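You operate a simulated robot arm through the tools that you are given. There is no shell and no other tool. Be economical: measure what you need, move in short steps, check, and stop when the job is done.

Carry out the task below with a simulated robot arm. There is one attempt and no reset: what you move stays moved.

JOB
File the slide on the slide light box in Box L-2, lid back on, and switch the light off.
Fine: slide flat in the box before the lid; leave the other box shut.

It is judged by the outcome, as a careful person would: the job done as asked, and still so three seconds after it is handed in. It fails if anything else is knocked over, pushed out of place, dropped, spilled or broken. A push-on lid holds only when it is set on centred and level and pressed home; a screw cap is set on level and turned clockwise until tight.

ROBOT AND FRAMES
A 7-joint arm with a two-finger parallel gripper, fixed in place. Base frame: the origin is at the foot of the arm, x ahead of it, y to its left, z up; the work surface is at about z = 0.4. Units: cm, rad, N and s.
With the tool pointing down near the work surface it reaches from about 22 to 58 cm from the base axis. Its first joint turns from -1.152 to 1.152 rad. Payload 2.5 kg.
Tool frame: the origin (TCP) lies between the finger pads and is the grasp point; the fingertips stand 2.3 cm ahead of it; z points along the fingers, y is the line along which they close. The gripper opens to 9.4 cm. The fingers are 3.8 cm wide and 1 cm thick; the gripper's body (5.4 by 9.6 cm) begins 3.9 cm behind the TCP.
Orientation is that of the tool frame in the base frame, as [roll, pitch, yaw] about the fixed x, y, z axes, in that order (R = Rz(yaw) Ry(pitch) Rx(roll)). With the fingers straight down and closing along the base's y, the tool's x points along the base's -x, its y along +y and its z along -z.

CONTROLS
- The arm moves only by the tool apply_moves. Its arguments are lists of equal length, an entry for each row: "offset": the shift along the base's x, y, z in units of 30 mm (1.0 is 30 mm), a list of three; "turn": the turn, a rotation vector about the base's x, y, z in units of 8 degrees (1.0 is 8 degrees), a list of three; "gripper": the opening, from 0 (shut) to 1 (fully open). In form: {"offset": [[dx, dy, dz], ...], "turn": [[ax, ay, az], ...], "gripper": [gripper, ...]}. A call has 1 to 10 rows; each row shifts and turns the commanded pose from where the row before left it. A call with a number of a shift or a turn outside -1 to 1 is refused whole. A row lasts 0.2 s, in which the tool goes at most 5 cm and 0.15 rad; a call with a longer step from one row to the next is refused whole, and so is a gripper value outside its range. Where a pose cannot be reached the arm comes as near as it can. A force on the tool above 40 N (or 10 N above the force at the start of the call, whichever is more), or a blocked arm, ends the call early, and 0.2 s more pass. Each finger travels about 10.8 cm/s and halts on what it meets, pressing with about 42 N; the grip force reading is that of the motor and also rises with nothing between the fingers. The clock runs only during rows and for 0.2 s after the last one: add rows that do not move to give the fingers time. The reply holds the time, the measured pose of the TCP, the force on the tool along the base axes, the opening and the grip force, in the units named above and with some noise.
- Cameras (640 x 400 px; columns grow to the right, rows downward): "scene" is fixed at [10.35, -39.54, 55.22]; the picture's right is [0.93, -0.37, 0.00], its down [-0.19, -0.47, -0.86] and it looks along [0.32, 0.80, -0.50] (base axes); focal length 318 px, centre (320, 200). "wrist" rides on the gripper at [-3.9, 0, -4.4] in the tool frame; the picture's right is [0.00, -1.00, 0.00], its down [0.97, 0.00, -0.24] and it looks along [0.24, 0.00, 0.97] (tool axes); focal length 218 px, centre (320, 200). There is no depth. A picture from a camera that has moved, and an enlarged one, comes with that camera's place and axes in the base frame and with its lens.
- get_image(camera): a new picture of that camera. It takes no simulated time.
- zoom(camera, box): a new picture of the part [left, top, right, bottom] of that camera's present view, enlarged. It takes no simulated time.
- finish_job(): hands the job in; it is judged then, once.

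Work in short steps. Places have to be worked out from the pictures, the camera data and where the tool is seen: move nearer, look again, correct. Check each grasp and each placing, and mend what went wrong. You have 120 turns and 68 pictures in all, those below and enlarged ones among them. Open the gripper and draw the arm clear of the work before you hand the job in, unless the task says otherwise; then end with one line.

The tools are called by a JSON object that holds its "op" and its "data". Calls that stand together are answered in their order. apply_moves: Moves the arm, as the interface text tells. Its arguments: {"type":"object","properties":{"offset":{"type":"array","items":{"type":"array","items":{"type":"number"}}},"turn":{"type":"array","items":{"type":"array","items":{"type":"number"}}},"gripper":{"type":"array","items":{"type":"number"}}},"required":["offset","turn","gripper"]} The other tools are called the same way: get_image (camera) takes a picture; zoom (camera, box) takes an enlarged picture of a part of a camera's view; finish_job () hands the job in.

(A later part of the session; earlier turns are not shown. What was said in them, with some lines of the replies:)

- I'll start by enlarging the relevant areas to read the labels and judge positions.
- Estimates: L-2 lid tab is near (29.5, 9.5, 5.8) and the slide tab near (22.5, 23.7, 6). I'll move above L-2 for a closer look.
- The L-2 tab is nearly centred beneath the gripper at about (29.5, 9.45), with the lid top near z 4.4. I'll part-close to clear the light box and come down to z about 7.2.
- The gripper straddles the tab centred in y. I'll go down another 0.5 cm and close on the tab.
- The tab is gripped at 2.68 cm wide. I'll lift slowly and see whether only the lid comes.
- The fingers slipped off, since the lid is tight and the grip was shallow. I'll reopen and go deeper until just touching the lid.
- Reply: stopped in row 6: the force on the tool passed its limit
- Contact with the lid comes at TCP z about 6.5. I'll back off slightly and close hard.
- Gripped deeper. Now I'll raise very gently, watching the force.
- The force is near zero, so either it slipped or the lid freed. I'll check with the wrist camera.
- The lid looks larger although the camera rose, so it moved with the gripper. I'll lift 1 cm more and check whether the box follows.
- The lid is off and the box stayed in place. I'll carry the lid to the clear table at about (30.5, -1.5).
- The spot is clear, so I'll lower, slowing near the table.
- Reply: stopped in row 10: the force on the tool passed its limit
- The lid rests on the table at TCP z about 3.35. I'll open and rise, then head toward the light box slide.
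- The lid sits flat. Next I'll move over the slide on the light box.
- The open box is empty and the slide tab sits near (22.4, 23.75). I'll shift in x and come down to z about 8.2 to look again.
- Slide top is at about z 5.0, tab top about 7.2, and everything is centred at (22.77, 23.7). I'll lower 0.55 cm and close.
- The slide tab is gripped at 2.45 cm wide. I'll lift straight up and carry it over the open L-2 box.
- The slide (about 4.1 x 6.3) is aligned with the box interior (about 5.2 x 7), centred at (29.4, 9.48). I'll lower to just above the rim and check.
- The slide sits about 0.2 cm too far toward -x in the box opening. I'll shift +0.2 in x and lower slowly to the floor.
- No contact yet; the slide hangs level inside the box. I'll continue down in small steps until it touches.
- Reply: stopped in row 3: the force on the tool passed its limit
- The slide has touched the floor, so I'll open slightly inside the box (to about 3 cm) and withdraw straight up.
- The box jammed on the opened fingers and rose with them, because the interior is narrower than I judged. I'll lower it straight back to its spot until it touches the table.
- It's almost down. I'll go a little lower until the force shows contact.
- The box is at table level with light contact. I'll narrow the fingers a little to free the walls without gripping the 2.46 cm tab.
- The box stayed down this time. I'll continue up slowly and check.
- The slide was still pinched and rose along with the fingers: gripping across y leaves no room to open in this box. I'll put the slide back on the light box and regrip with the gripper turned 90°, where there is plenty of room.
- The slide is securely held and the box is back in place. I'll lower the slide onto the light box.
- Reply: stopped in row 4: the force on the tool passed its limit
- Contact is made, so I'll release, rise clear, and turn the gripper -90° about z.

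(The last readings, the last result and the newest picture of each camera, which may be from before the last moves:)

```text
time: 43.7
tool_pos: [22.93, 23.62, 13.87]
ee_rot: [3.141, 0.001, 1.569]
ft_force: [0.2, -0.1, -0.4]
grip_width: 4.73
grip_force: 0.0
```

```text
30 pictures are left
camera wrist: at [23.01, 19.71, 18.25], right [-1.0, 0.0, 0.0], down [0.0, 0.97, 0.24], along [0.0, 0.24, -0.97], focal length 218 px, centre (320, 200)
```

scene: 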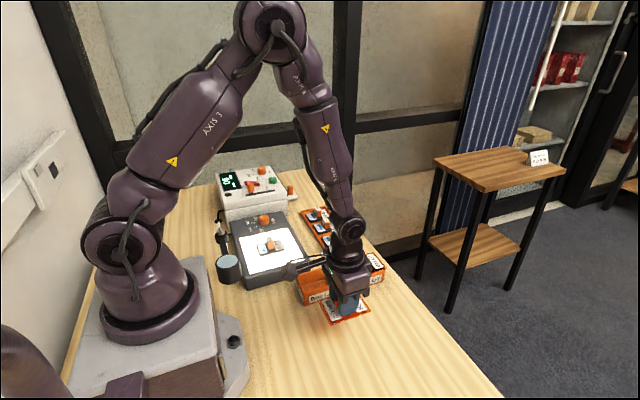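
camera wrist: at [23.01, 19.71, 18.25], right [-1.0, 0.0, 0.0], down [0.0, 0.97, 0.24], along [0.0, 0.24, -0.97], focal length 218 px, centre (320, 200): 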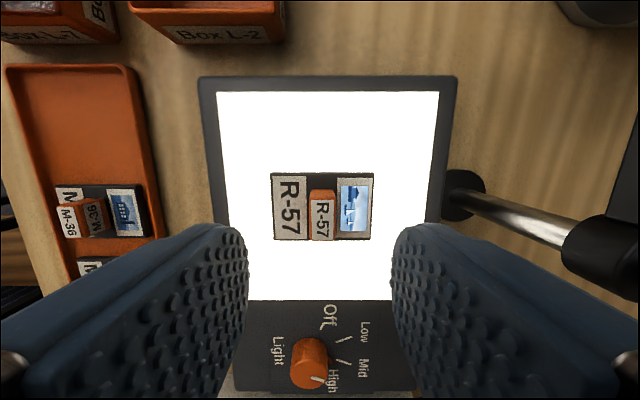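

The gripper is now turned and the tab lies centred between the fingers. I'll lower to z about 7.5 and close on its thin sides.

{"op": "apply_moves", "data": {"offset": [[0, 0, -0.8], [0, 0, -0.8], [0, 0, -0.3], [0, 0, -0.18], [0, 0, 0], [0, 0, 0], [0, 0, 0], [0, 0, 0], [0, 0, 0]], "turn": [[0, 0, 0], [0, 0, 0], [0, 0, 0], [0, 0, 0], [0, 0, 0], [0, 0, 0], [0, 0, 0], [0, 0, 0], [0, 0, 0]], "gripper": [0.5, 0.5, 0.5, 0.5, 0.5, 0, 0, 0, 0]}}

{"op": "get_image", "data": {"camera": "wrist"}}

```text
time: 45.7
tool_pos: [22.99, 23.65, 7.66]
ee_rot: [3.139, 0.002, 1.569]
ft_force: [0.1, -0.4, 0.1]
grip_width: 1.36
grip_force: 42.3
```

```text
29 pictures are left
camera wrist: at [23.01, 19.7, 12.01], right [-1.0, 0.0, 0.0], down [0.0, 0.97, 0.24], along [0.0, 0.24, -0.97], focal length 218 px, centre (320, 200)
```

wrist: 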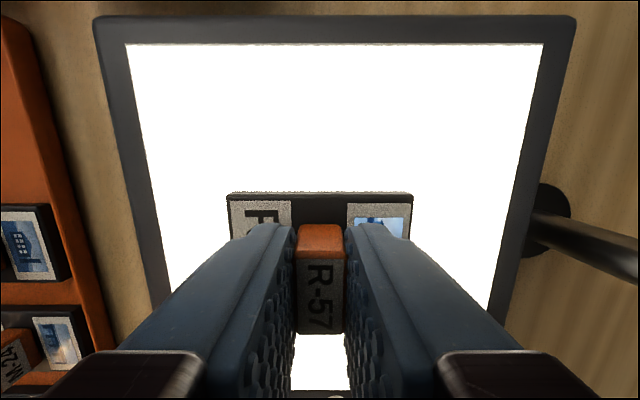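

Gripped at 1.36 cm and centred. I'll lift and carry it over L-2.

{"op": "apply_moves", "data": {"offset": [[0, 0, 0.3], [0, 0, 0.8], [0, 0, 0.9], [0.44, -0.93, 0], [0.44, -0.93, 0], [0.44, -0.93, 0], [0.44, -0.93, 0], [0.44, -0.93, 0], [0, 0, 0]], "turn": [[0, 0, 0], [0, 0, 0], [0, 0, 0], [0, 0, 0], [0, 0, 0], [0, 0, 0], [0, 0, 0], [0, 0, 0], [0, 0, 0]], "gripper": [0, 0, 0, 0, 0, 0, 0, 0, 0]}}

{"op": "get_image", "data": {"camera": "wrist"}}

{"op": "zoom", "data": {"camera": "scene", "box": [270, 200, 390, 310]}}

```text
time: 47.7
tool_pos: [29.65, 9.53, 13.58]
ee_rot: [3.14, 0.002, 1.57]
ft_force: [0.4, 0.0, 0.1]
grip_width: 1.37
grip_force: 42.4
```

```text
28 pictures are left
camera wrist: at [29.62, 5.65, 17.99], right [-1.0, 0.0, 0.0], down [0.0, 0.97, 0.24], along [0.0, 0.24, -0.97], focal length 218 px, centre (320, 200)
```

wrist: 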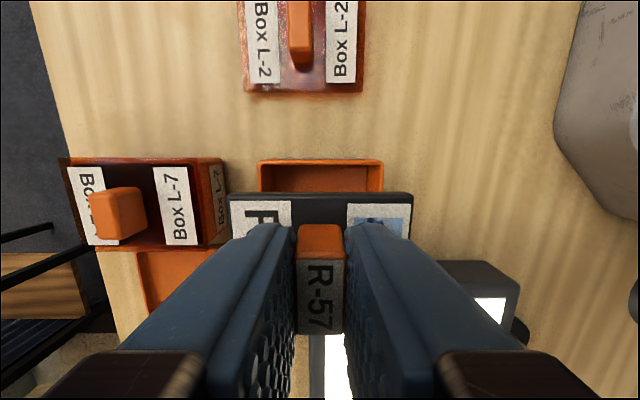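

```text
3.64 times, centred on (330, 255) of scene
camera zoom: at [10.35, -39.54, 55.22], right [0.93, -0.37, 0.0], down [-0.19, -0.47, -0.86], along [0.32, 0.8, -0.5], focal length 1156 px, centre (284, 0)
```

zoom: 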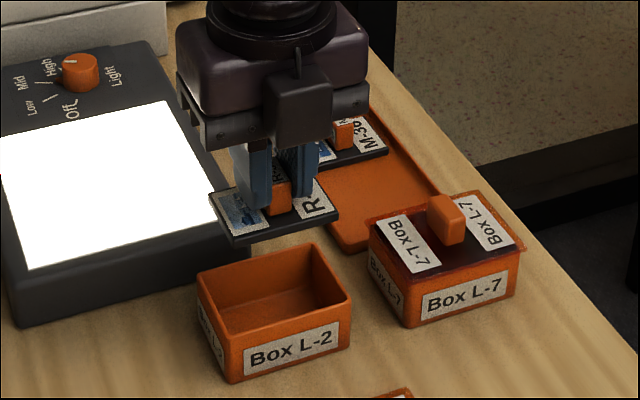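

The box centre lines up at x 29.62 and y about 9.4. I'll lower to just above the rim and check.

{"op": "apply_moves", "data": {"offset": [[0, 0, -0.7], [0, 0, -0.7], [0, 0, -0.4], [0, 0, 0]], "turn": [[0, 0, 0], [0, 0, 0], [0, 0, 0], [0, 0, 0]], "gripper": [0, 0, 0, 0]}}

{"op": "get_image", "data": {"camera": "wrist"}}

{"op": "zoom", "data": {"camera": "scene", "box": [280, 220, 380, 310]}}

```text
time: 48.7
tool_pos: [29.45, 9.54, 8.06]
ee_rot: [3.14, 0.001, 1.571]
ft_force: [-0.4, -0.1, -0.1]
grip_width: 1.33
grip_force: 41.8
```

```text
26 pictures are left
camera wrist: at [29.63, 5.71, 12.54], right [-1.0, 0.0, 0.0], down [0.0, 0.97, 0.24], along [0.0, 0.24, -0.97], focal length 218 px, centre (320, 200)
```

wrist: 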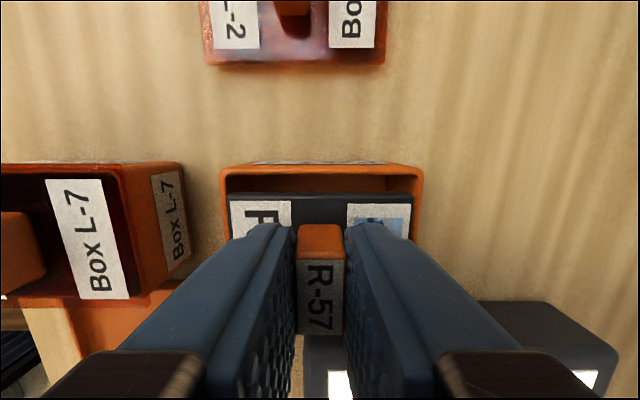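

```text
4.44 times, centred on (330, 265) of scene
camera zoom: at [10.35, -39.54, 55.22], right [0.93, -0.37, 0.0], down [-0.19, -0.47, -0.86], along [0.32, 0.8, -0.5], focal length 1413 px, centre (276, -89)
```

zoom: 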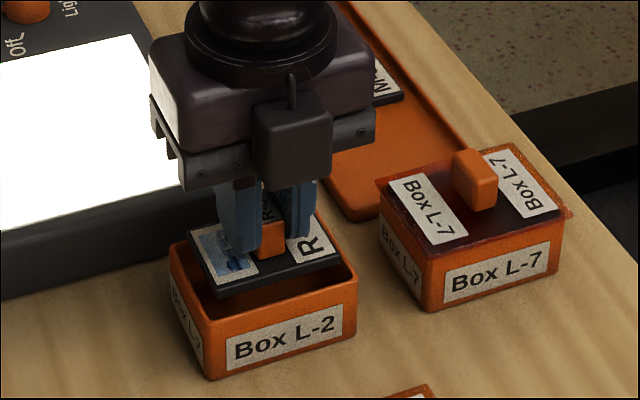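

x is centred; I'll nudge -0.15 cm in y for even clearance and then lower.

{"op": "apply_moves", "data": {"offset": [[0, -0.05, 0], [0, 0, -0.25], [0, 0, -0.25], [0, 0, -0.25], [0, 0, -0.25], [0, 0, -0.1], [0, 0, -0.1], [0, 0, -0.07], [0, 0, 0]], "turn": [[0, 0, 0], [0, 0, 0], [0, 0, 0], [0, 0, 0], [0, 0, 0], [0, 0, 0], [0, 0, 0], [0, 0, 0], [0, 0, 0]], "gripper": [0, 0, 0, 0, 0, 0, 0, 0, 0]}}

{"op": "apply_moves", "data": {"offset": [[0, 0, -0.04], [0, 0, -0.04], [0, 0, -0.04], [0, 0, -0.04], [0, 0, -0.04], [0, 0, -0.04], [0, 0, -0.04]], "turn": [[0, 0, 0], [0, 0, 0], [0, 0, 0], [0, 0, 0], [0, 0, 0], [0, 0, 0], [0, 0, 0]], "gripper": [0, 0, 0, 0, 0, 0, 0]}}

```text
time: 50.7
tool_pos: [29.44, 9.62, 4.34]
ee_rot: [3.139, 0.002, 1.57]
ft_force: [-0.2, -0.6, 0.3]
grip_width: 1.37
grip_force: 42.0
```

```text
time: 52.0
tool_pos: [29.55, 9.49, 3.94]
ee_rot: [3.139, -0.001, 1.569]
ft_force: [-3.0, -2.2, 13.1]
grip_width: 1.39
grip_force: 41.7
stopped in row 6: the force on the tool passed its limit (the readings are from after the stop); the commanded pose is now the measured one
```

The slide is on the floor of the box. I'll open to about 2.8 cm (the long axis has room), rise a little, and check.

{"op": "apply_moves", "data": {"offset": [[0, 0, 0.02], [0, 0, 0], [0, 0, 0], [0, 0, 0.1], [0, 0, 0.3], [0, 0, 0.6], [0, 0, 0.5], [0, 0, 0]], "turn": [[0, 0, 0], [0, 0, 0], [0, 0, 0], [0, 0, 0], [0, 0, 0], [0, 0, 0], [0, 0, 0], [0, 0, 0]], "gripper": [0, 0.3, 0.3, 0.3, 0.3, 0.3, 0.3, 0.3]}}

{"op": "get_image", "data": {"camera": "wrist"}}

{"op": "zoom", "data": {"camera": "scene", "box": [280, 220, 400, 330]}}

```text
time: 53.8
tool_pos: [29.42, 9.53, 8.46]
ee_rot: [-3.142, 0.0, 1.569]
ft_force: [-0.5, -0.5, -0.3]
grip_width: 2.81
grip_force: 0.0
```

```text
24 pictures are left
camera wrist: at [29.58, 5.6, 12.88], right [-1.0, 0.0, 0.0], down [0.0, 0.97, 0.24], along [0.0, 0.24, -0.97], focal length 218 px, centre (320, 200)
```

wrist: 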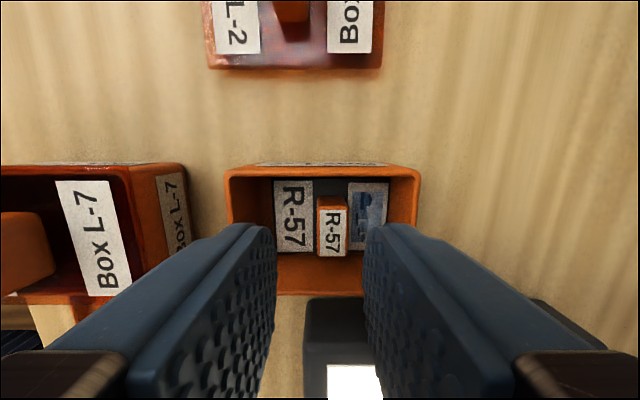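

```text
3.64 times, centred on (340, 275) of scene
camera zoom: at [10.35, -39.54, 55.22], right [0.93, -0.37, 0.0], down [-0.19, -0.47, -0.86], along [0.32, 0.8, -0.5], focal length 1156 px, centre (247, -73)
```

zoom: 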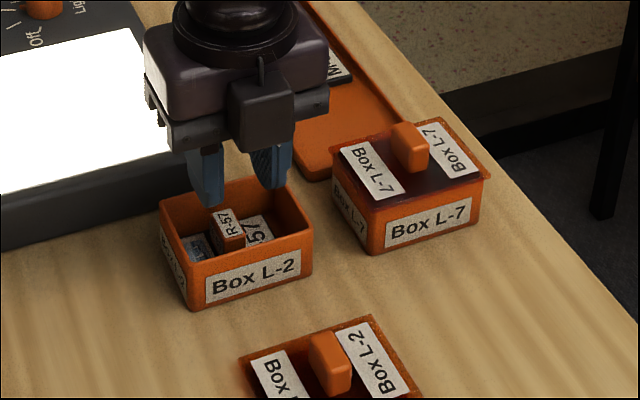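

The slide lies flat in L-2. I'll go above the lid now, keeping this orientation.

{"op": "apply_moves", "data": {"offset": [[0, 0, 0.8], [0, 0, 0.8], [0.07, -0.73, 0], [0.07, -0.73, 0], [0.07, -0.73, 0], [0.07, -0.73, 0], [0.07, -0.73, 0], [0, 0, -0.5], [0, 0, 0]], "turn": [[0, 0, 0], [0, 0, 0], [0, 0, 0], [0, 0, 0], [0, 0, 0], [0, 0, 0], [0, 0, 0], [0, 0, 0], [0, 0, 0]], "gripper": [0.5, 0.5, 0.5, 0.5, 0.5, 0.5, 0.5, 0.5, 0.5]}}

{"op": "get_image", "data": {"camera": "wrist"}}

```text
time: 55.8
tool_pos: [30.59, -1.52, 11.81]
ee_rot: [-3.141, -0.001, 1.57]
ft_force: [0.6, 0.3, -1.0]
grip_width: 4.69
grip_force: 0.0
```

```text
22 pictures are left
camera wrist: at [30.57, -5.3, 16.18], right [-1.0, 0.0, 0.0], down [0.0, 0.97, 0.24], along [0.0, 0.24, -0.97], focal length 218 px, centre (320, 200)
```

wrist: 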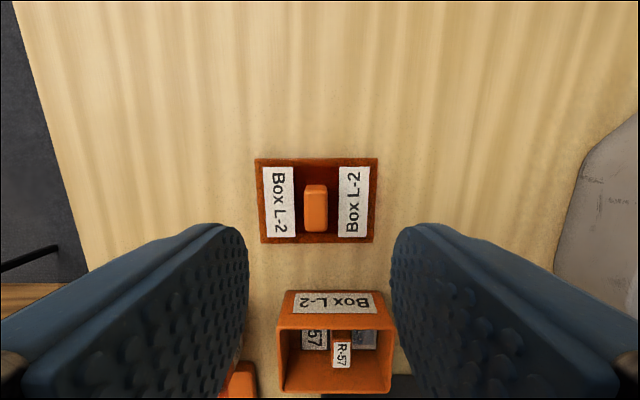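

The lid tab is at about (30.83, -1.4). I'll shift +0.25 in x, lower to z about 3.45, and grip it.

{"op": "apply_moves", "data": {"offset": [[0.08, 0.01, -0.9], [0, 0, -0.9], [0, 0, -0.6], [0, 0, -0.3], [0, 0, -0.08], [0, 0, 0], [0, 0, 0], [0, 0, 0], [0, 0, 0]], "turn": [[0, 0, 0], [0, 0, 0], [0, 0, 0], [0, 0, 0], [0, 0, 0], [0, 0, 0], [0, 0, 0], [0, 0, 0], [0, 0, 0]], "gripper": [0.45, 0.45, 0.45, 0.45, 0.45, 0.45, 0, 0, 0]}}

{"op": "get_image", "data": {"camera": "wrist"}}

```text
time: 57.8
tool_pos: [30.91, -1.49, 3.5]
ee_rot: [3.141, 0.0, 1.57]
ft_force: [0.6, 0.9, 0.3]
grip_width: 1.37
grip_force: 42.0
```

```text
21 pictures are left
camera wrist: at [30.89, -5.27, 7.83], right [-1.0, 0.0, 0.0], down [0.0, 0.97, 0.24], along [0.0, 0.24, -0.97], focal length 218 px, centre (320, 200)
```

wrist: 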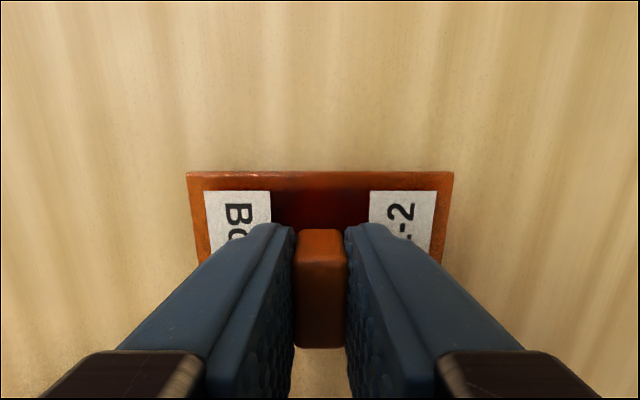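

Lid is gripped centrally. I'll lift and carry it above the box at (29.5, 9.47).

{"op": "apply_moves", "data": {"offset": [[0, 0, 0.3], [0, 0, 0.9], [0, 0, 0.9], [-0.1, 0.73, 0.1], [-0.1, 0.73, 0], [-0.1, 0.73, 0], [-0.1, 0.73, 0], [-0.06, 0.72, 0], [0, 0, 0]], "turn": [[0, 0, 0], [0, 0, 0], [0, 0, 0], [0, 0, 0], [0, 0, 0], [0, 0, 0], [0, 0, 0], [0, 0, 0], [0, 0, 0]], "gripper": [0, 0, 0, 0, 0, 0, 0, 0, 0]}}

{"op": "get_image", "data": {"camera": "wrist"}}

{"op": "zoom", "data": {"camera": "scene", "box": [280, 220, 380, 310]}}

```text
time: 59.8
tool_pos: [29.51, 9.49, 10.1]
ee_rot: [3.139, 0.002, 1.569]
ft_force: [-0.1, -0.1, -0.2]
grip_width: 1.37
grip_force: 42.3
```

```text
20 pictures are left
camera wrist: at [29.53, 5.65, 14.44], right [-1.0, 0.0, 0.0], down [0.0, 0.97, 0.24], along [0.0, 0.24, -0.97], focal length 218 px, centre (320, 200)
```

wrist: 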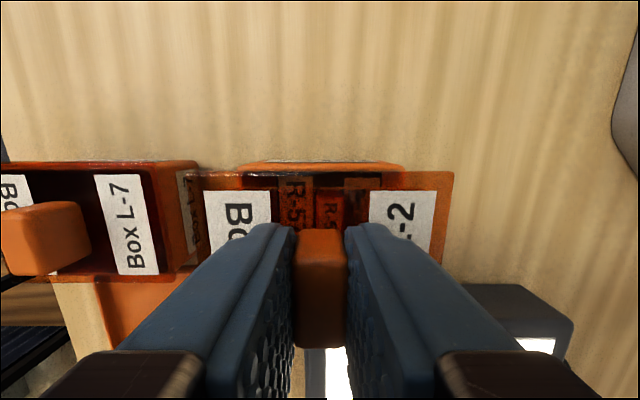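

```text
4.44 times, centred on (330, 265) of scene
camera zoom: at [10.35, -39.54, 55.22], right [0.93, -0.37, 0.0], down [-0.19, -0.47, -0.86], along [0.32, 0.8, -0.5], focal length 1413 px, centre (276, -89)
```

zoom: 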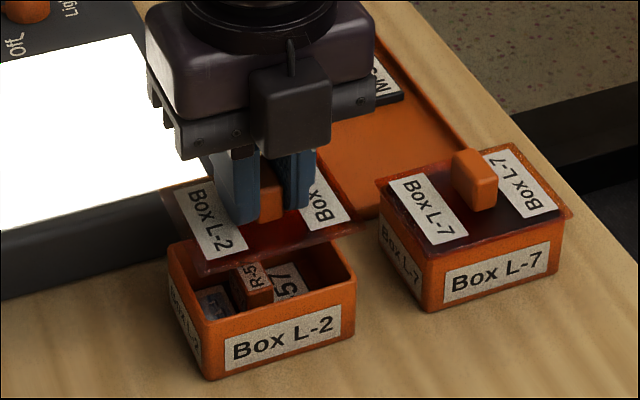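

Alignment looks good. I'll lower to just above the rim and check again.

{"op": "apply_moves", "data": {"offset": [[0, 0, -0.4], [0, 0, -0.35], [0, 0, -0.1], [0, 0, 0]], "turn": [[0, 0, 0], [0, 0, 0], [0, 0, 0], [0, 0, 0]], "gripper": [0, 0, 0, 0]}}

{"op": "zoom", "data": {"camera": "wrist", "box": [170, 120, 470, 300]}}

{"op": "zoom", "data": {"camera": "scene", "box": [290, 240, 370, 310]}}

```text
time: 60.8
tool_pos: [29.38, 9.44, 7.6]
ee_rot: [3.139, -0.001, 1.57]
ft_force: [0.3, -1.2, 0.3]
grip_width: 1.39
grip_force: 42.7
```

```text
2.13 times, centred on (320, 210) of wrist
camera zoom: at [29.49, 5.61, 11.87], right [-1.0, 0.0, 0.0], down [0.0, 0.97, 0.24], along [0.0, 0.24, -0.97], focal length 466 px, centre (320, 179)
```

zoom: 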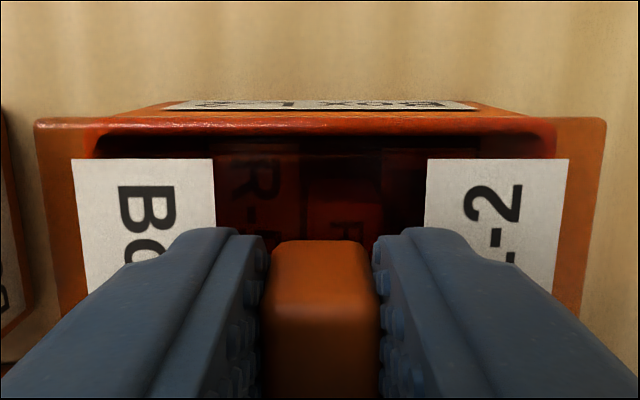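

```text
5.71 times, centred on (330, 275) of scene
camera zoom: at [10.35, -39.54, 55.22], right [0.93, -0.37, 0.0], down [-0.19, -0.47, -0.86], along [0.32, 0.8, -0.5], focal length 1817 px, centre (263, -229)
```

zoom: 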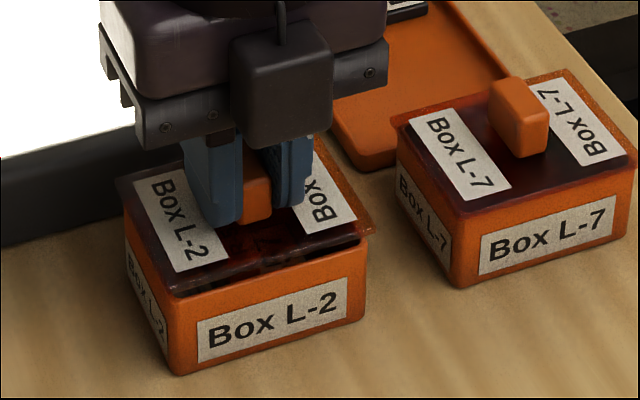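

The lid is centred and level over the box. I'll press it down in small steps.

{"op": "apply_moves", "data": {"offset": [[0, 0, -0.06], [0, 0, -0.06], [0, 0, -0.06], [0, 0, -0.05], [0, 0, -0.05], [0, 0, -0.05], [0, 0, -0.05]], "turn": [[0, 0, 0], [0, 0, 0], [0, 0, 0], [0, 0, 0], [0, 0, 0], [0, 0, 0], [0, 0, 0]], "gripper": [0, 0, 0, 0, 0, 0, 0]}}

{"op": "zoom", "data": {"camera": "scene", "box": [290, 240, 370, 310]}}

```text
time: 62.2
tool_pos: [29.53, 9.63, 6.68]
ee_rot: [3.138, -0.003, 1.569]
ft_force: [-3.6, -1.3, 12.5]
grip_width: 1.38
grip_force: 42.2
stopped in row 7: the force on the tool passed its limit (the readings are from after the stop); the commanded pose is now the measured one
```

```text
5.71 times, centred on (330, 275) of scene
camera zoom: at [10.34, -39.54, 55.22], right [0.93, -0.37, 0.0], down [-0.19, -0.47, -0.86], along [0.32, 0.8, -0.5], focal length 1817 px, centre (263, -229)
```

zoom: 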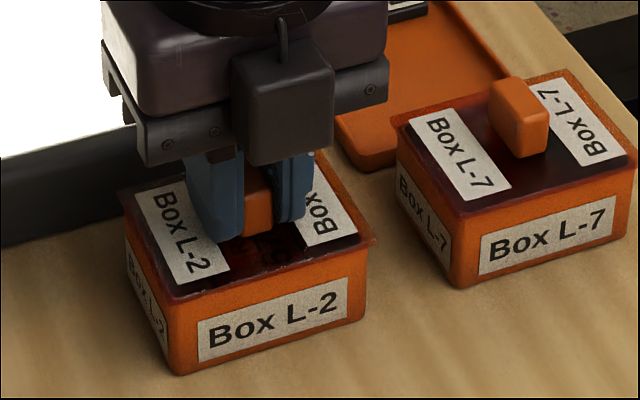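

It appears to be seated at z 6.68, same as originally. I'll press again to make sure it's home.

{"op": "apply_moves", "data": {"offset": [[0, 0, -0.06], [0, 0, -0.06], [0, 0, -0.06], [0, 0, -0.06], [0, 0, -0.06]], "turn": [[0, 0, 0], [0, 0, 0], [0, 0, 0], [0, 0, 0], [0, 0, 0]], "gripper": [0, 0, 0, 0, 0]}}

{"op": "apply_moves", "data": {"offset": [[0, 0, -0.06], [0, 0, -0.06], [0, 0, -0.06], [0, 0, -0.06], [0, 0, -0.06]], "turn": [[0, 0, 0], [0, 0, 0], [0, 0, 0], [0, 0, 0], [0, 0, 0]], "gripper": [0, 0, 0, 0, 0]}}

```text
time: 62.6
tool_pos: [29.5, 9.6, 6.63]
ee_rot: [3.138, -0.004, 1.57]
ft_force: [-3.1, -1.9, 11.8]
grip_width: 1.39
grip_force: 42.5
stopped in row 1: the force on the tool passed its limit (the readings are from after the stop); the commanded pose is now the measured one
```

```text
time: 63.0
tool_pos: [29.48, 9.38, 6.7]
ee_rot: [3.138, -0.005, 1.571]
ft_force: [-3.1, -1.7, 12.3]
grip_width: 1.37
grip_force: 42.2
stopped in row 2: the force on the tool passed its limit (the readings are from after the stop); the commanded pose is now the measured one
```

It is solidly home. I'll release, rise, and inspect.

{"op": "apply_moves", "data": {"offset": [[0, 0, 0.03], [0, 0, 0], [0, 0, 0], [0, 0, 0.3], [0, 0, 0.9], [0, 0, 0.9], [0, 0, 0.6], [0, 0, 0]], "turn": [[0, 0, 0], [0, 0, 0], [0, 0, 0], [0, 0, 0], [0, 0, 0], [0, 0, 0], [0, 0, 0], [0, 0, 0]], "gripper": [0, 0.4, 0.4, 0.4, 0.4, 0.4, 0.4, 0.4]}}

{"op": "get_image", "data": {"camera": "wrist"}}

{"op": "zoom", "data": {"camera": "scene", "box": [290, 240, 400, 310]}}

```text
time: 64.8
tool_pos: [29.53, 9.45, 14.87]
ee_rot: [3.137, -0.003, 1.572]
ft_force: [0.8, 0.0, 0.0]
grip_width: 3.78
grip_force: 0.0
```

```text
15 pictures are left
camera wrist: at [29.59, 5.56, 19.22], right [-1.0, 0.0, 0.0], down [0.0, 0.97, 0.25], along [0.0, 0.25, -0.97], focal length 218 px, centre (320, 200)
```

wrist: 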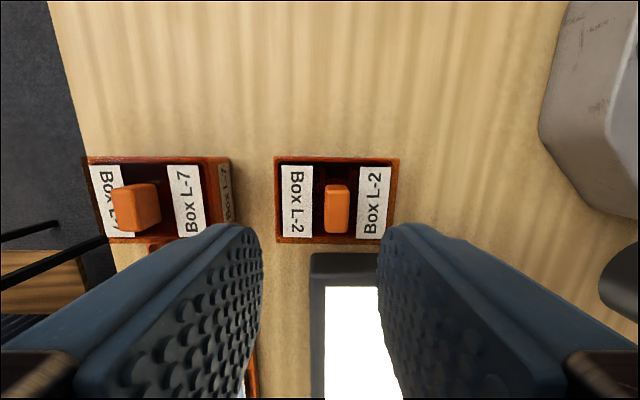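

```text
5.71 times, centred on (345, 275) of scene
camera zoom: at [10.34, -39.54, 55.22], right [0.93, -0.37, 0.0], down [-0.19, -0.47, -0.86], along [0.32, 0.8, -0.5], focal length 1817 px, centre (177, -229)
```

zoom: 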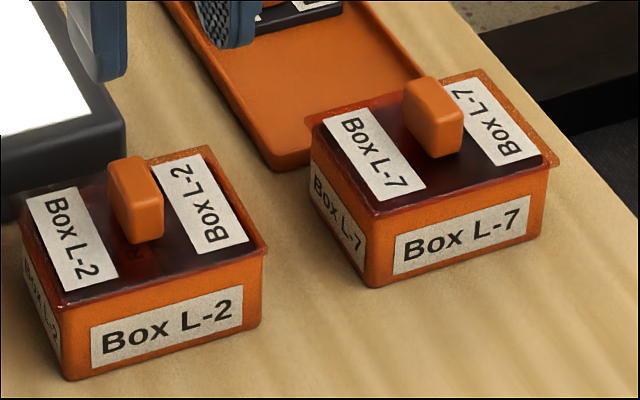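

L-2 slid about 0.9 cm toward -x when I released, but the lid sits level and flush like L-7's. As a check I'll press once straight down on the tab top with the fingers closed at about (28.5, 9.4).

{"op": "apply_moves", "data": {"offset": [[-0.34, -0.02, 0], [0, 0, 0], [0, 0, -0.8], [0, 0, -0.7], [0, 0, -0.15], [0, 0, -0.1], [0, 0, -0.1], [0, 0, -0.1], [0, 0, -0.1], [0, 0, -0.1]], "turn": [[0, 0, 0], [0, 0, 0], [0, 0, 0], [0, 0, 0], [0, 0, 0], [0, 0, 0], [0, 0, 0], [0, 0, 0], [0, 0, 0], [0, 0, 0]], "gripper": [0, 0, 0, 0, 0, 0, 0, 0, 0, 0]}}

```text
time: 66.9
tool_pos: [28.7, 9.42, 8.89]
ee_rot: [3.137, -0.007, 1.569]
ft_force: [-5.1, -1.6, 16.9]
grip_width: 0.0
grip_force: 41.8
stopped in row 10: the force on the tool passed its limit (the readings are from after the stop); the commanded pose is now the measured one
```

Firm contact confirms the lid is home. I'll rise and go to the light box knob near (24.1, 34.6).

{"op": "apply_moves", "data": {"offset": [[0, 0, 0.8], [0, 0, 0.9], [0, 0, 0.9], [-0.2, 0.9, 0], [-0.2, 0.9, 0], [-0.2, 0.9, 0], [-0.2, 0.9, 0], [-0.2, 0.9, 0], [-0.2, 0.9, 0], [-0.2, 0.9, 0]], "turn": [[0, 0, 0], [0, 0, 0], [0, 0, 0], [0, 0, 0], [0, 0, 0], [0, 0, 0], [0, 0, 0], [0, 0, 0], [0, 0, 0], [0, 0, 0]], "gripper": [0, 0, 0, 0.4, 0.4, 0.4, 0.4, 0.4, 0.4, 0.4]}}

{"op": "apply_moves", "data": {"offset": [[0, 0.9, 0], [-0.1, 0.9, 0], [0, 0.4, 0], [0, 0, 0]], "turn": [[0, 0, 0], [0, 0, 0], [0, 0, 0], [0, 0, 0]], "gripper": [0.4, 0.4, 0.4, 0.4]}}

{"op": "get_image", "data": {"camera": "wrist"}}

{"op": "get_image", "data": {"camera": "scene"}}

```text
time: 69.1
tool_pos: [24.29, 28.45, 16.63]
ee_rot: [3.136, -0.007, 1.569]
ft_force: [-0.1, -0.8, 0.1]
grip_width: 3.77
grip_force: 0.0
```

```text
time: 70.1
tool_pos: [24.05, 34.92, 16.67]
ee_rot: [3.137, -0.008, 1.569]
ft_force: [-0.4, -0.7, -0.5]
grip_width: 3.76
grip_force: 0.1
```

```text
13 pictures are left
camera wrist: at [24.09, 31.1, 20.93], right [-1.0, 0.0, 0.0], down [0.0, 0.97, 0.25], along [0.01, 0.25, -0.97], focal length 218 px, centre (320, 200)
```

wrist: 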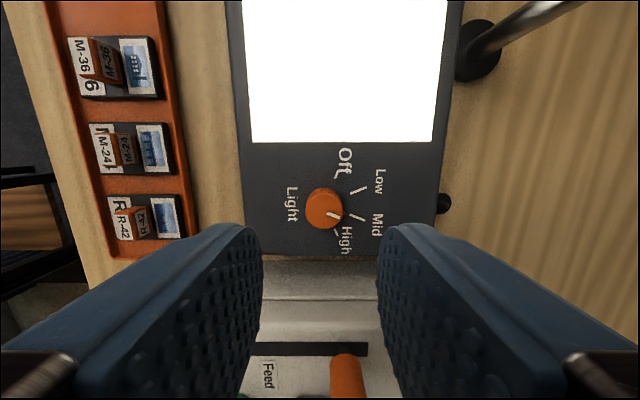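

```text
12 pictures are left
```

scene: 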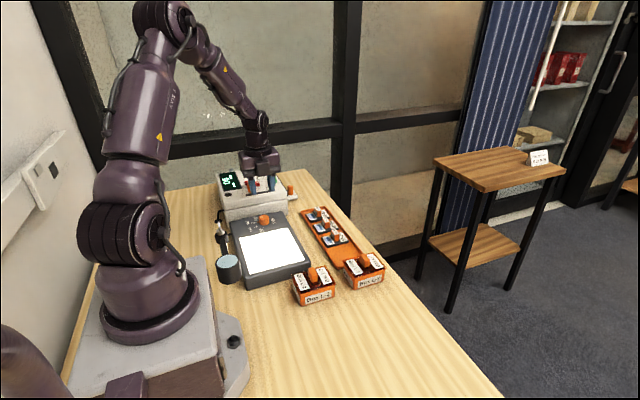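

The knob is near (24.05, 35.3); the scanner front is at about y 40.5, so there is room. I'll zoom to measure the knob and its pointer.

{"op": "zoom", "data": {"camera": "wrist", "box": [270, 140, 400, 270]}}

{"op": "zoom", "data": {"camera": "scene", "box": [225, 190, 305, 250]}}

```text
3.08 times, centred on (335, 205) of wrist
camera zoom: at [24.09, 31.1, 20.93], right [-1.0, 0.0, 0.0], down [0.0, 0.97, 0.25], along [0.01, 0.25, -0.97], focal length 672 px, centre (274, 185)
```

zoom: 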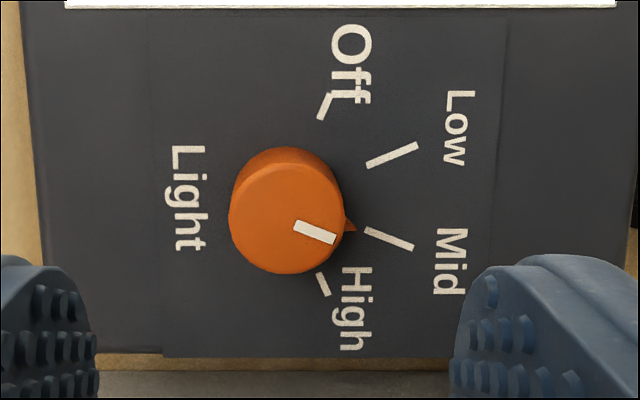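

```text
6.67 times, centred on (265, 220) of scene
camera zoom: at [10.35, -39.54, 55.22], right [0.93, -0.37, 0.0], down [-0.19, -0.47, -0.86], along [0.32, 0.8, -0.5], focal length 2120 px, centre (687, 67)
```

zoom: 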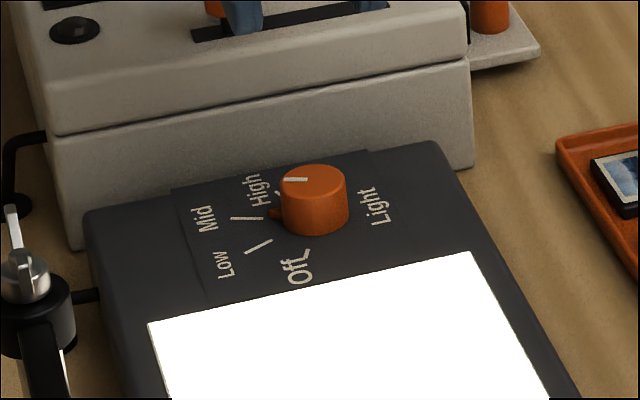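

The knob now reads Mid. Its centre is about (24.03, 35.65), top z about 6.4, and Off is 86° counter-clockwise. I'll turn the gripper +30° to keep the pads clear of the pointer, and descend partway.

{"op": "apply_moves", "data": {"offset": [[0, 0.12, 0], [0, 0.12, 0], [0, 0, 0], [0, 0, 0], [0, 0, -0.8], [0, 0, -0.8], [0, 0, -0.6], [0, 0, 0]], "turn": [[0, 0, 1], [0, 0, 1], [0, 0, 1], [0, 0, 0.75], [0, 0, 0], [0, 0, 0], [0, 0, 0], [0, 0, 0]], "gripper": [0.45, 0.45, 0.45, 0.45, 0.45, 0.45, 0.45, 0.45]}}

{"op": "get_image", "data": {"camera": "wrist"}}

```text
time: 71.9
tool_pos: [24.02, 35.55, 10.03]
ee_rot: [3.135, -0.009, 2.094]
ft_force: [0.2, -0.1, 0.5]
grip_width: 4.22
grip_force: 0.1
```

```text
9 pictures are left
camera wrist: at [26.02, 32.21, 14.34], right [-0.87, -0.5, -0.01], down [-0.48, 0.84, 0.25], along [-0.12, 0.22, -0.97], focal length 218 px, centre (320, 200)
```

wrist: 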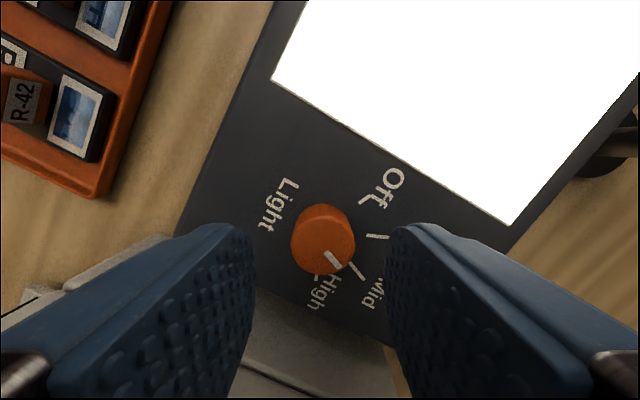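

The knob is exactly beneath the TCP. I'll lower to z about 7.5 and close on it.

{"op": "apply_moves", "data": {"offset": [[0, 0, -0.4], [0, 0, -0.3], [0, 0, -0.13], [0, 0, 0], [0, 0, 0], [0, 0, 0], [0, 0, 0]], "turn": [[0, 0, 0], [0, 0, 0], [0, 0, 0], [0, 0, 0], [0, 0, 0], [0, 0, 0], [0, 0, 0]], "gripper": [0.45, 0.45, 0.45, 0.45, 0, 0, 0]}}

{"op": "get_image", "data": {"camera": "wrist"}}

```text
time: 73.5
tool_pos: [23.77, 35.42, 7.36]
ee_rot: [-3.142, -0.006, 2.092]
ft_force: [-9.4, -7.2, 4.1]
grip_width: 2.7
grip_force: 44.7
```

```text
8 pictures are left
camera wrist: at [25.94, 32.19, 11.76], right [-0.87, -0.5, 0.0], down [-0.48, 0.84, 0.25], along [-0.12, 0.21, -0.97], focal length 218 px, centre (320, 200)
```

wrist: 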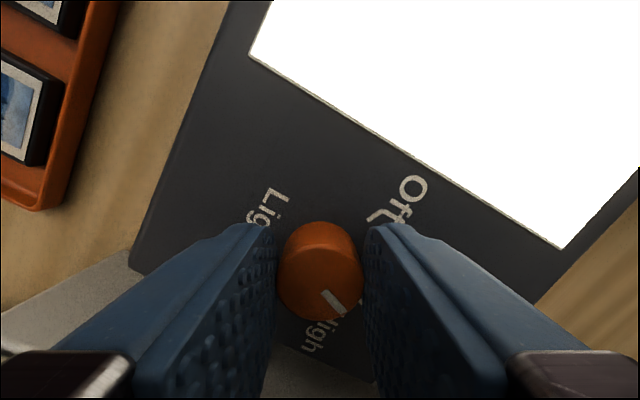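

The knob is gripped with a small side force, so I'll relax by shifting the command to match, then turn +86° about z.

{"op": "apply_moves", "data": {"offset": [[-0.07, -0.04, 0], [0, 0, 0]], "turn": [[0, 0, 0], [0, 0, 0]], "gripper": [0, 0]}}

{"op": "apply_moves", "data": {"offset": [[0, 0, 0], [0, 0, 0], [0, 0, 0], [0, 0, 0], [0, 0, 0]], "turn": [[0, 0, 0.6], [0, 0, 1], [0, 0, 1], [0, 0, 1], [0, 0, 1]], "gripper": [0, 0, 0, 0, 0]}}

```text
time: 74.1
tool_pos: [23.88, 35.66, 7.48]
ee_rot: [3.135, -0.008, 2.093]
ft_force: [4.8, 7.1, -20.3]
grip_width: 2.67
grip_force: 45.6
```

```text
time: 74.8
tool_pos: [24.0, 35.62, 7.36]
ee_rot: [3.133, -0.008, 2.329]
ft_force: [2.1, 2.2, -3.3]
grip_width: 2.69
grip_force: 45.2
stopped in row 3: the force on the tool passed its limit (the readings are from after the stop); the commanded pose is now the measured one
```

It stopped on a force spike after about 13°. I'll continue turning more gently.

{"op": "apply_moves", "data": {"offset": [[0, 0, 0], [0, 0, 0], [0, 0, 0], [0, 0, 0], [0, 0, 0], [0, 0, 0]], "turn": [[0, 0, 0], [0, 0, 0.5], [0, 0, 0.5], [0, 0, 0.5], [0, 0, 0.5], [0, 0, 0.5]], "gripper": [0, 0, 0, 0, 0, 0]}}

{"op": "zoom", "data": {"camera": "wrist", "box": [220, 120, 460, 360]}}

```text
time: 76.2
tool_pos: [23.99, 35.71, 7.37]
ee_rot: [3.132, -0.006, 2.679]
ft_force: [11.5, 14.3, -21.0]
grip_width: 2.68
grip_force: 45.1
```

```text
1.67 times, centred on (340, 240) of wrist
camera zoom: at [27.57, 33.88, 11.78], right [-0.45, -0.89, -0.01], down [-0.87, 0.43, 0.25], along [-0.22, 0.12, -0.97], focal length 364 px, centre (287, 133)
```

zoom: 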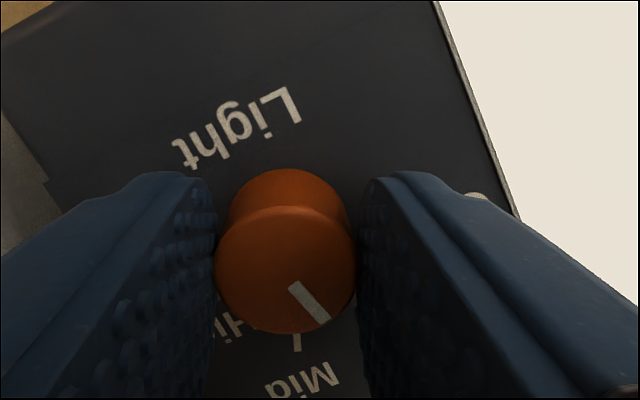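

The knob follows and the light has dimmed. I'll relieve the side load slightly and keep turning.

{"op": "apply_moves", "data": {"offset": [[0.03, 0.04, -0.04], [0, 0, 0], [0, 0, 0], [0, 0, 0], [0, 0, 0], [0, 0, 0], [0, 0, 0], [0, 0, 0]], "turn": [[0, 0, 0], [0, 0, 0.5], [0, 0, 0.5], [0, 0, 0.5], [0, 0, 0.5], [0, 0, 0.5], [0, 0, 0.5], [0, 0, 0]], "gripper": [0, 0, 0, 0, 0, 0, 0, 0]}}

```text
time: 77.9
tool_pos: [24.03, 35.9, 7.44]
ee_rot: [3.133, -0.007, 3.097]
ft_force: [-0.5, -1.6, 4.7]
grip_width: 2.74
grip_force: 45.0
stopped in row 8: the force on the tool passed its limit (the readings are from after the stop); the commanded pose is now the measured one
```

About 57° turned; about 28° more to go.

{"op": "apply_moves", "data": {"offset": [[0, 0, 0], [0, 0, 0], [0, 0, 0], [0, 0, 0], [0, 0, 0], [0, 0, 0], [0, 0, 0], [0, 0, 0]], "turn": [[0, 0, 0], [0, 0, 0.5], [0, 0, 0.5], [0, 0, 0.5], [0, 0, 0.5], [0, 0, 0.5], [0, 0, 0.5], [0, 0, 0.5]], "gripper": [0, 0, 0, 0, 0, 0, 0, 0]}}

{"op": "zoom", "data": {"camera": "wrist", "box": [200, 60, 460, 360]}}

```text
time: 79.7
tool_pos: [23.98, 35.87, 7.42]
ee_rot: [3.132, -0.004, -2.695]
ft_force: [-1.8, 10.6, 0.8]
grip_width: 2.71
grip_force: 45.1
```

```text
1.33 times, centred on (330, 210) of wrist
camera zoom: at [27.65, 37.55, 11.79], right [0.43, -0.9, -0.01], down [-0.87, -0.42, 0.25], along [-0.23, -0.1, -0.97], focal length 291 px, centre (307, 187)
```

zoom: 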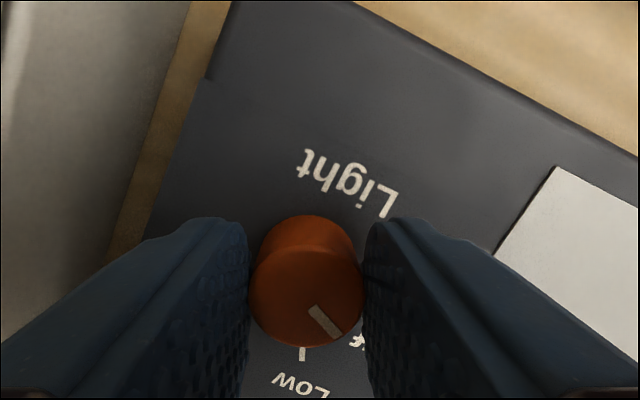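

The light looks off. I'll release and rise straight up.

{"op": "apply_moves", "data": {"offset": [[0, 0, 0], [0, 0, 0], [0, 0, 0], [0, 0, 0.5], [0, 0, 0.9], [0, 0, 0.9], [0, 0, 0.9], [0, 0, 0]], "turn": [[0, 0, 0], [0, 0, 0], [0, 0, 0], [0, 0, 0], [0, 0, 0], [0, 0, 0], [0, 0, 0], [0, 0, 0]], "gripper": [0.45, 0.45, 0.45, 0.45, 0.45, 0.45, 0.45, 0.45]}}

{"op": "get_image", "data": {"camera": "wrist"}}

{"op": "zoom", "data": {"camera": "scene", "box": [200, 170, 400, 310]}}

```text
time: 81.5
tool_pos: [24.07, 35.81, 16.85]
ee_rot: [3.133, -0.009, -2.695]
ft_force: [0.1, 0.0, 0.6]
grip_width: 4.23
grip_force: 0.0
```

```text
5 pictures are left
camera wrist: at [27.72, 37.43, 21.37], right [0.43, -0.9, -0.01], down [-0.87, -0.42, 0.25], along [-0.23, -0.1, -0.97], focal length 218 px, centre (320, 200)
```

wrist: 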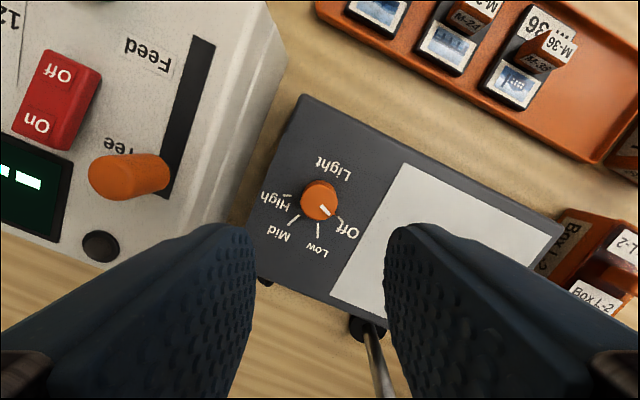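

```text
2.86 times, centred on (300, 240) of scene
camera zoom: at [10.35, -39.54, 55.22], right [0.93, -0.37, 0.0], down [-0.19, -0.47, -0.86], along [0.32, 0.8, -0.5], focal length 908 px, centre (377, 86)
```

zoom: 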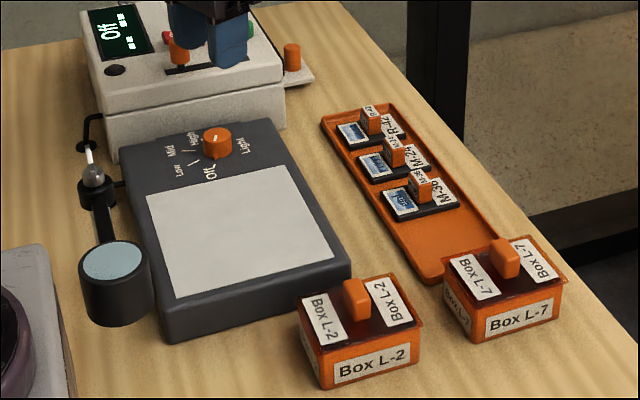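

The light is off and nothing else has moved. I'll zoom once on the knob pointer while drawing clear.

{"op": "zoom", "data": {"camera": "wrist", "box": [260, 140, 380, 260]}}

{"op": "apply_moves", "data": {"offset": [[0, 0, 0.9], [0, -0.5, 0.9], [0.3, -0.9, 0.9], [0.3, -0.9, 0.5], [0.3, -0.9, 0], [0, 0, 0], [0, 0, 0]], "turn": [[0, 0, 0], [0, 0, 0], [0, 0, 0], [0, 0, 0], [0, 0, 0], [0, 0, 0], [0, 0, 0]], "gripper": [0.6, 0.8, 1, 1, 1, 1, 1]}}

{"op": "get_image", "data": {"camera": "scene"}}

```text
3.33 times, centred on (320, 200) of wrist
camera zoom: at [27.72, 37.43, 21.37], right [0.43, -0.9, -0.01], down [-0.87, -0.42, 0.25], along [-0.23, -0.1, -0.97], focal length 728 px, centre (320, 200)
```

zoom: 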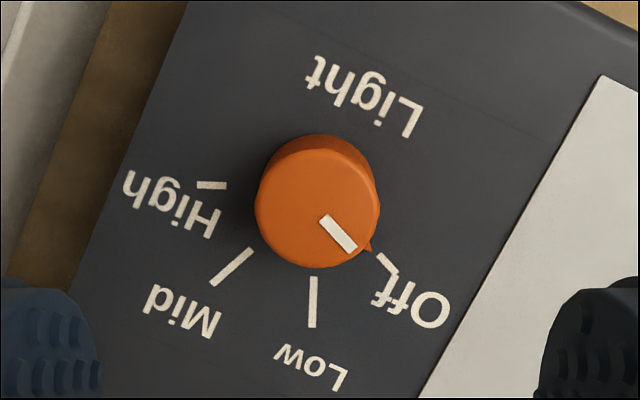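

```text
time: 83.1
tool_pos: [26.87, 26.24, 26.67]
ee_rot: [3.133, -0.007, -2.696]
ft_force: [-0.2, 0.3, -0.3]
grip_width: 9.38
grip_force: 0.0
```

```text
2 pictures are left
```

scene: 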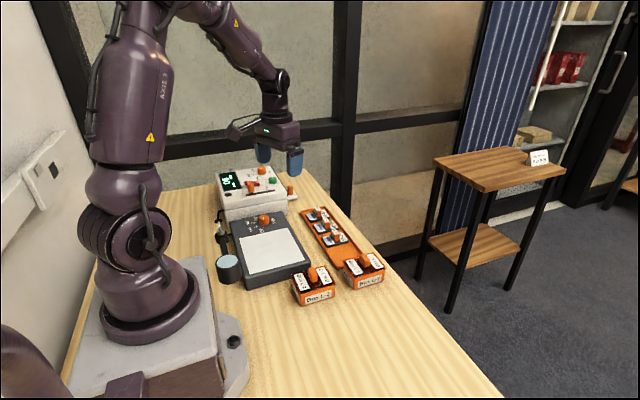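

The pointer is on Off, the light is out, L-2 is closed, L-7 is untouched, and the arm is clear with the gripper open. I'll hand it in.

{"op": "finish_job", "data": {}}

```text
The job is handed in.
```

Slide R-57 is flat in Box L-2 with the lid pressed home, and the light box is switched off. Box L-7 stayed shut; Box L-2 ended up a little under 1 cm from where it started.
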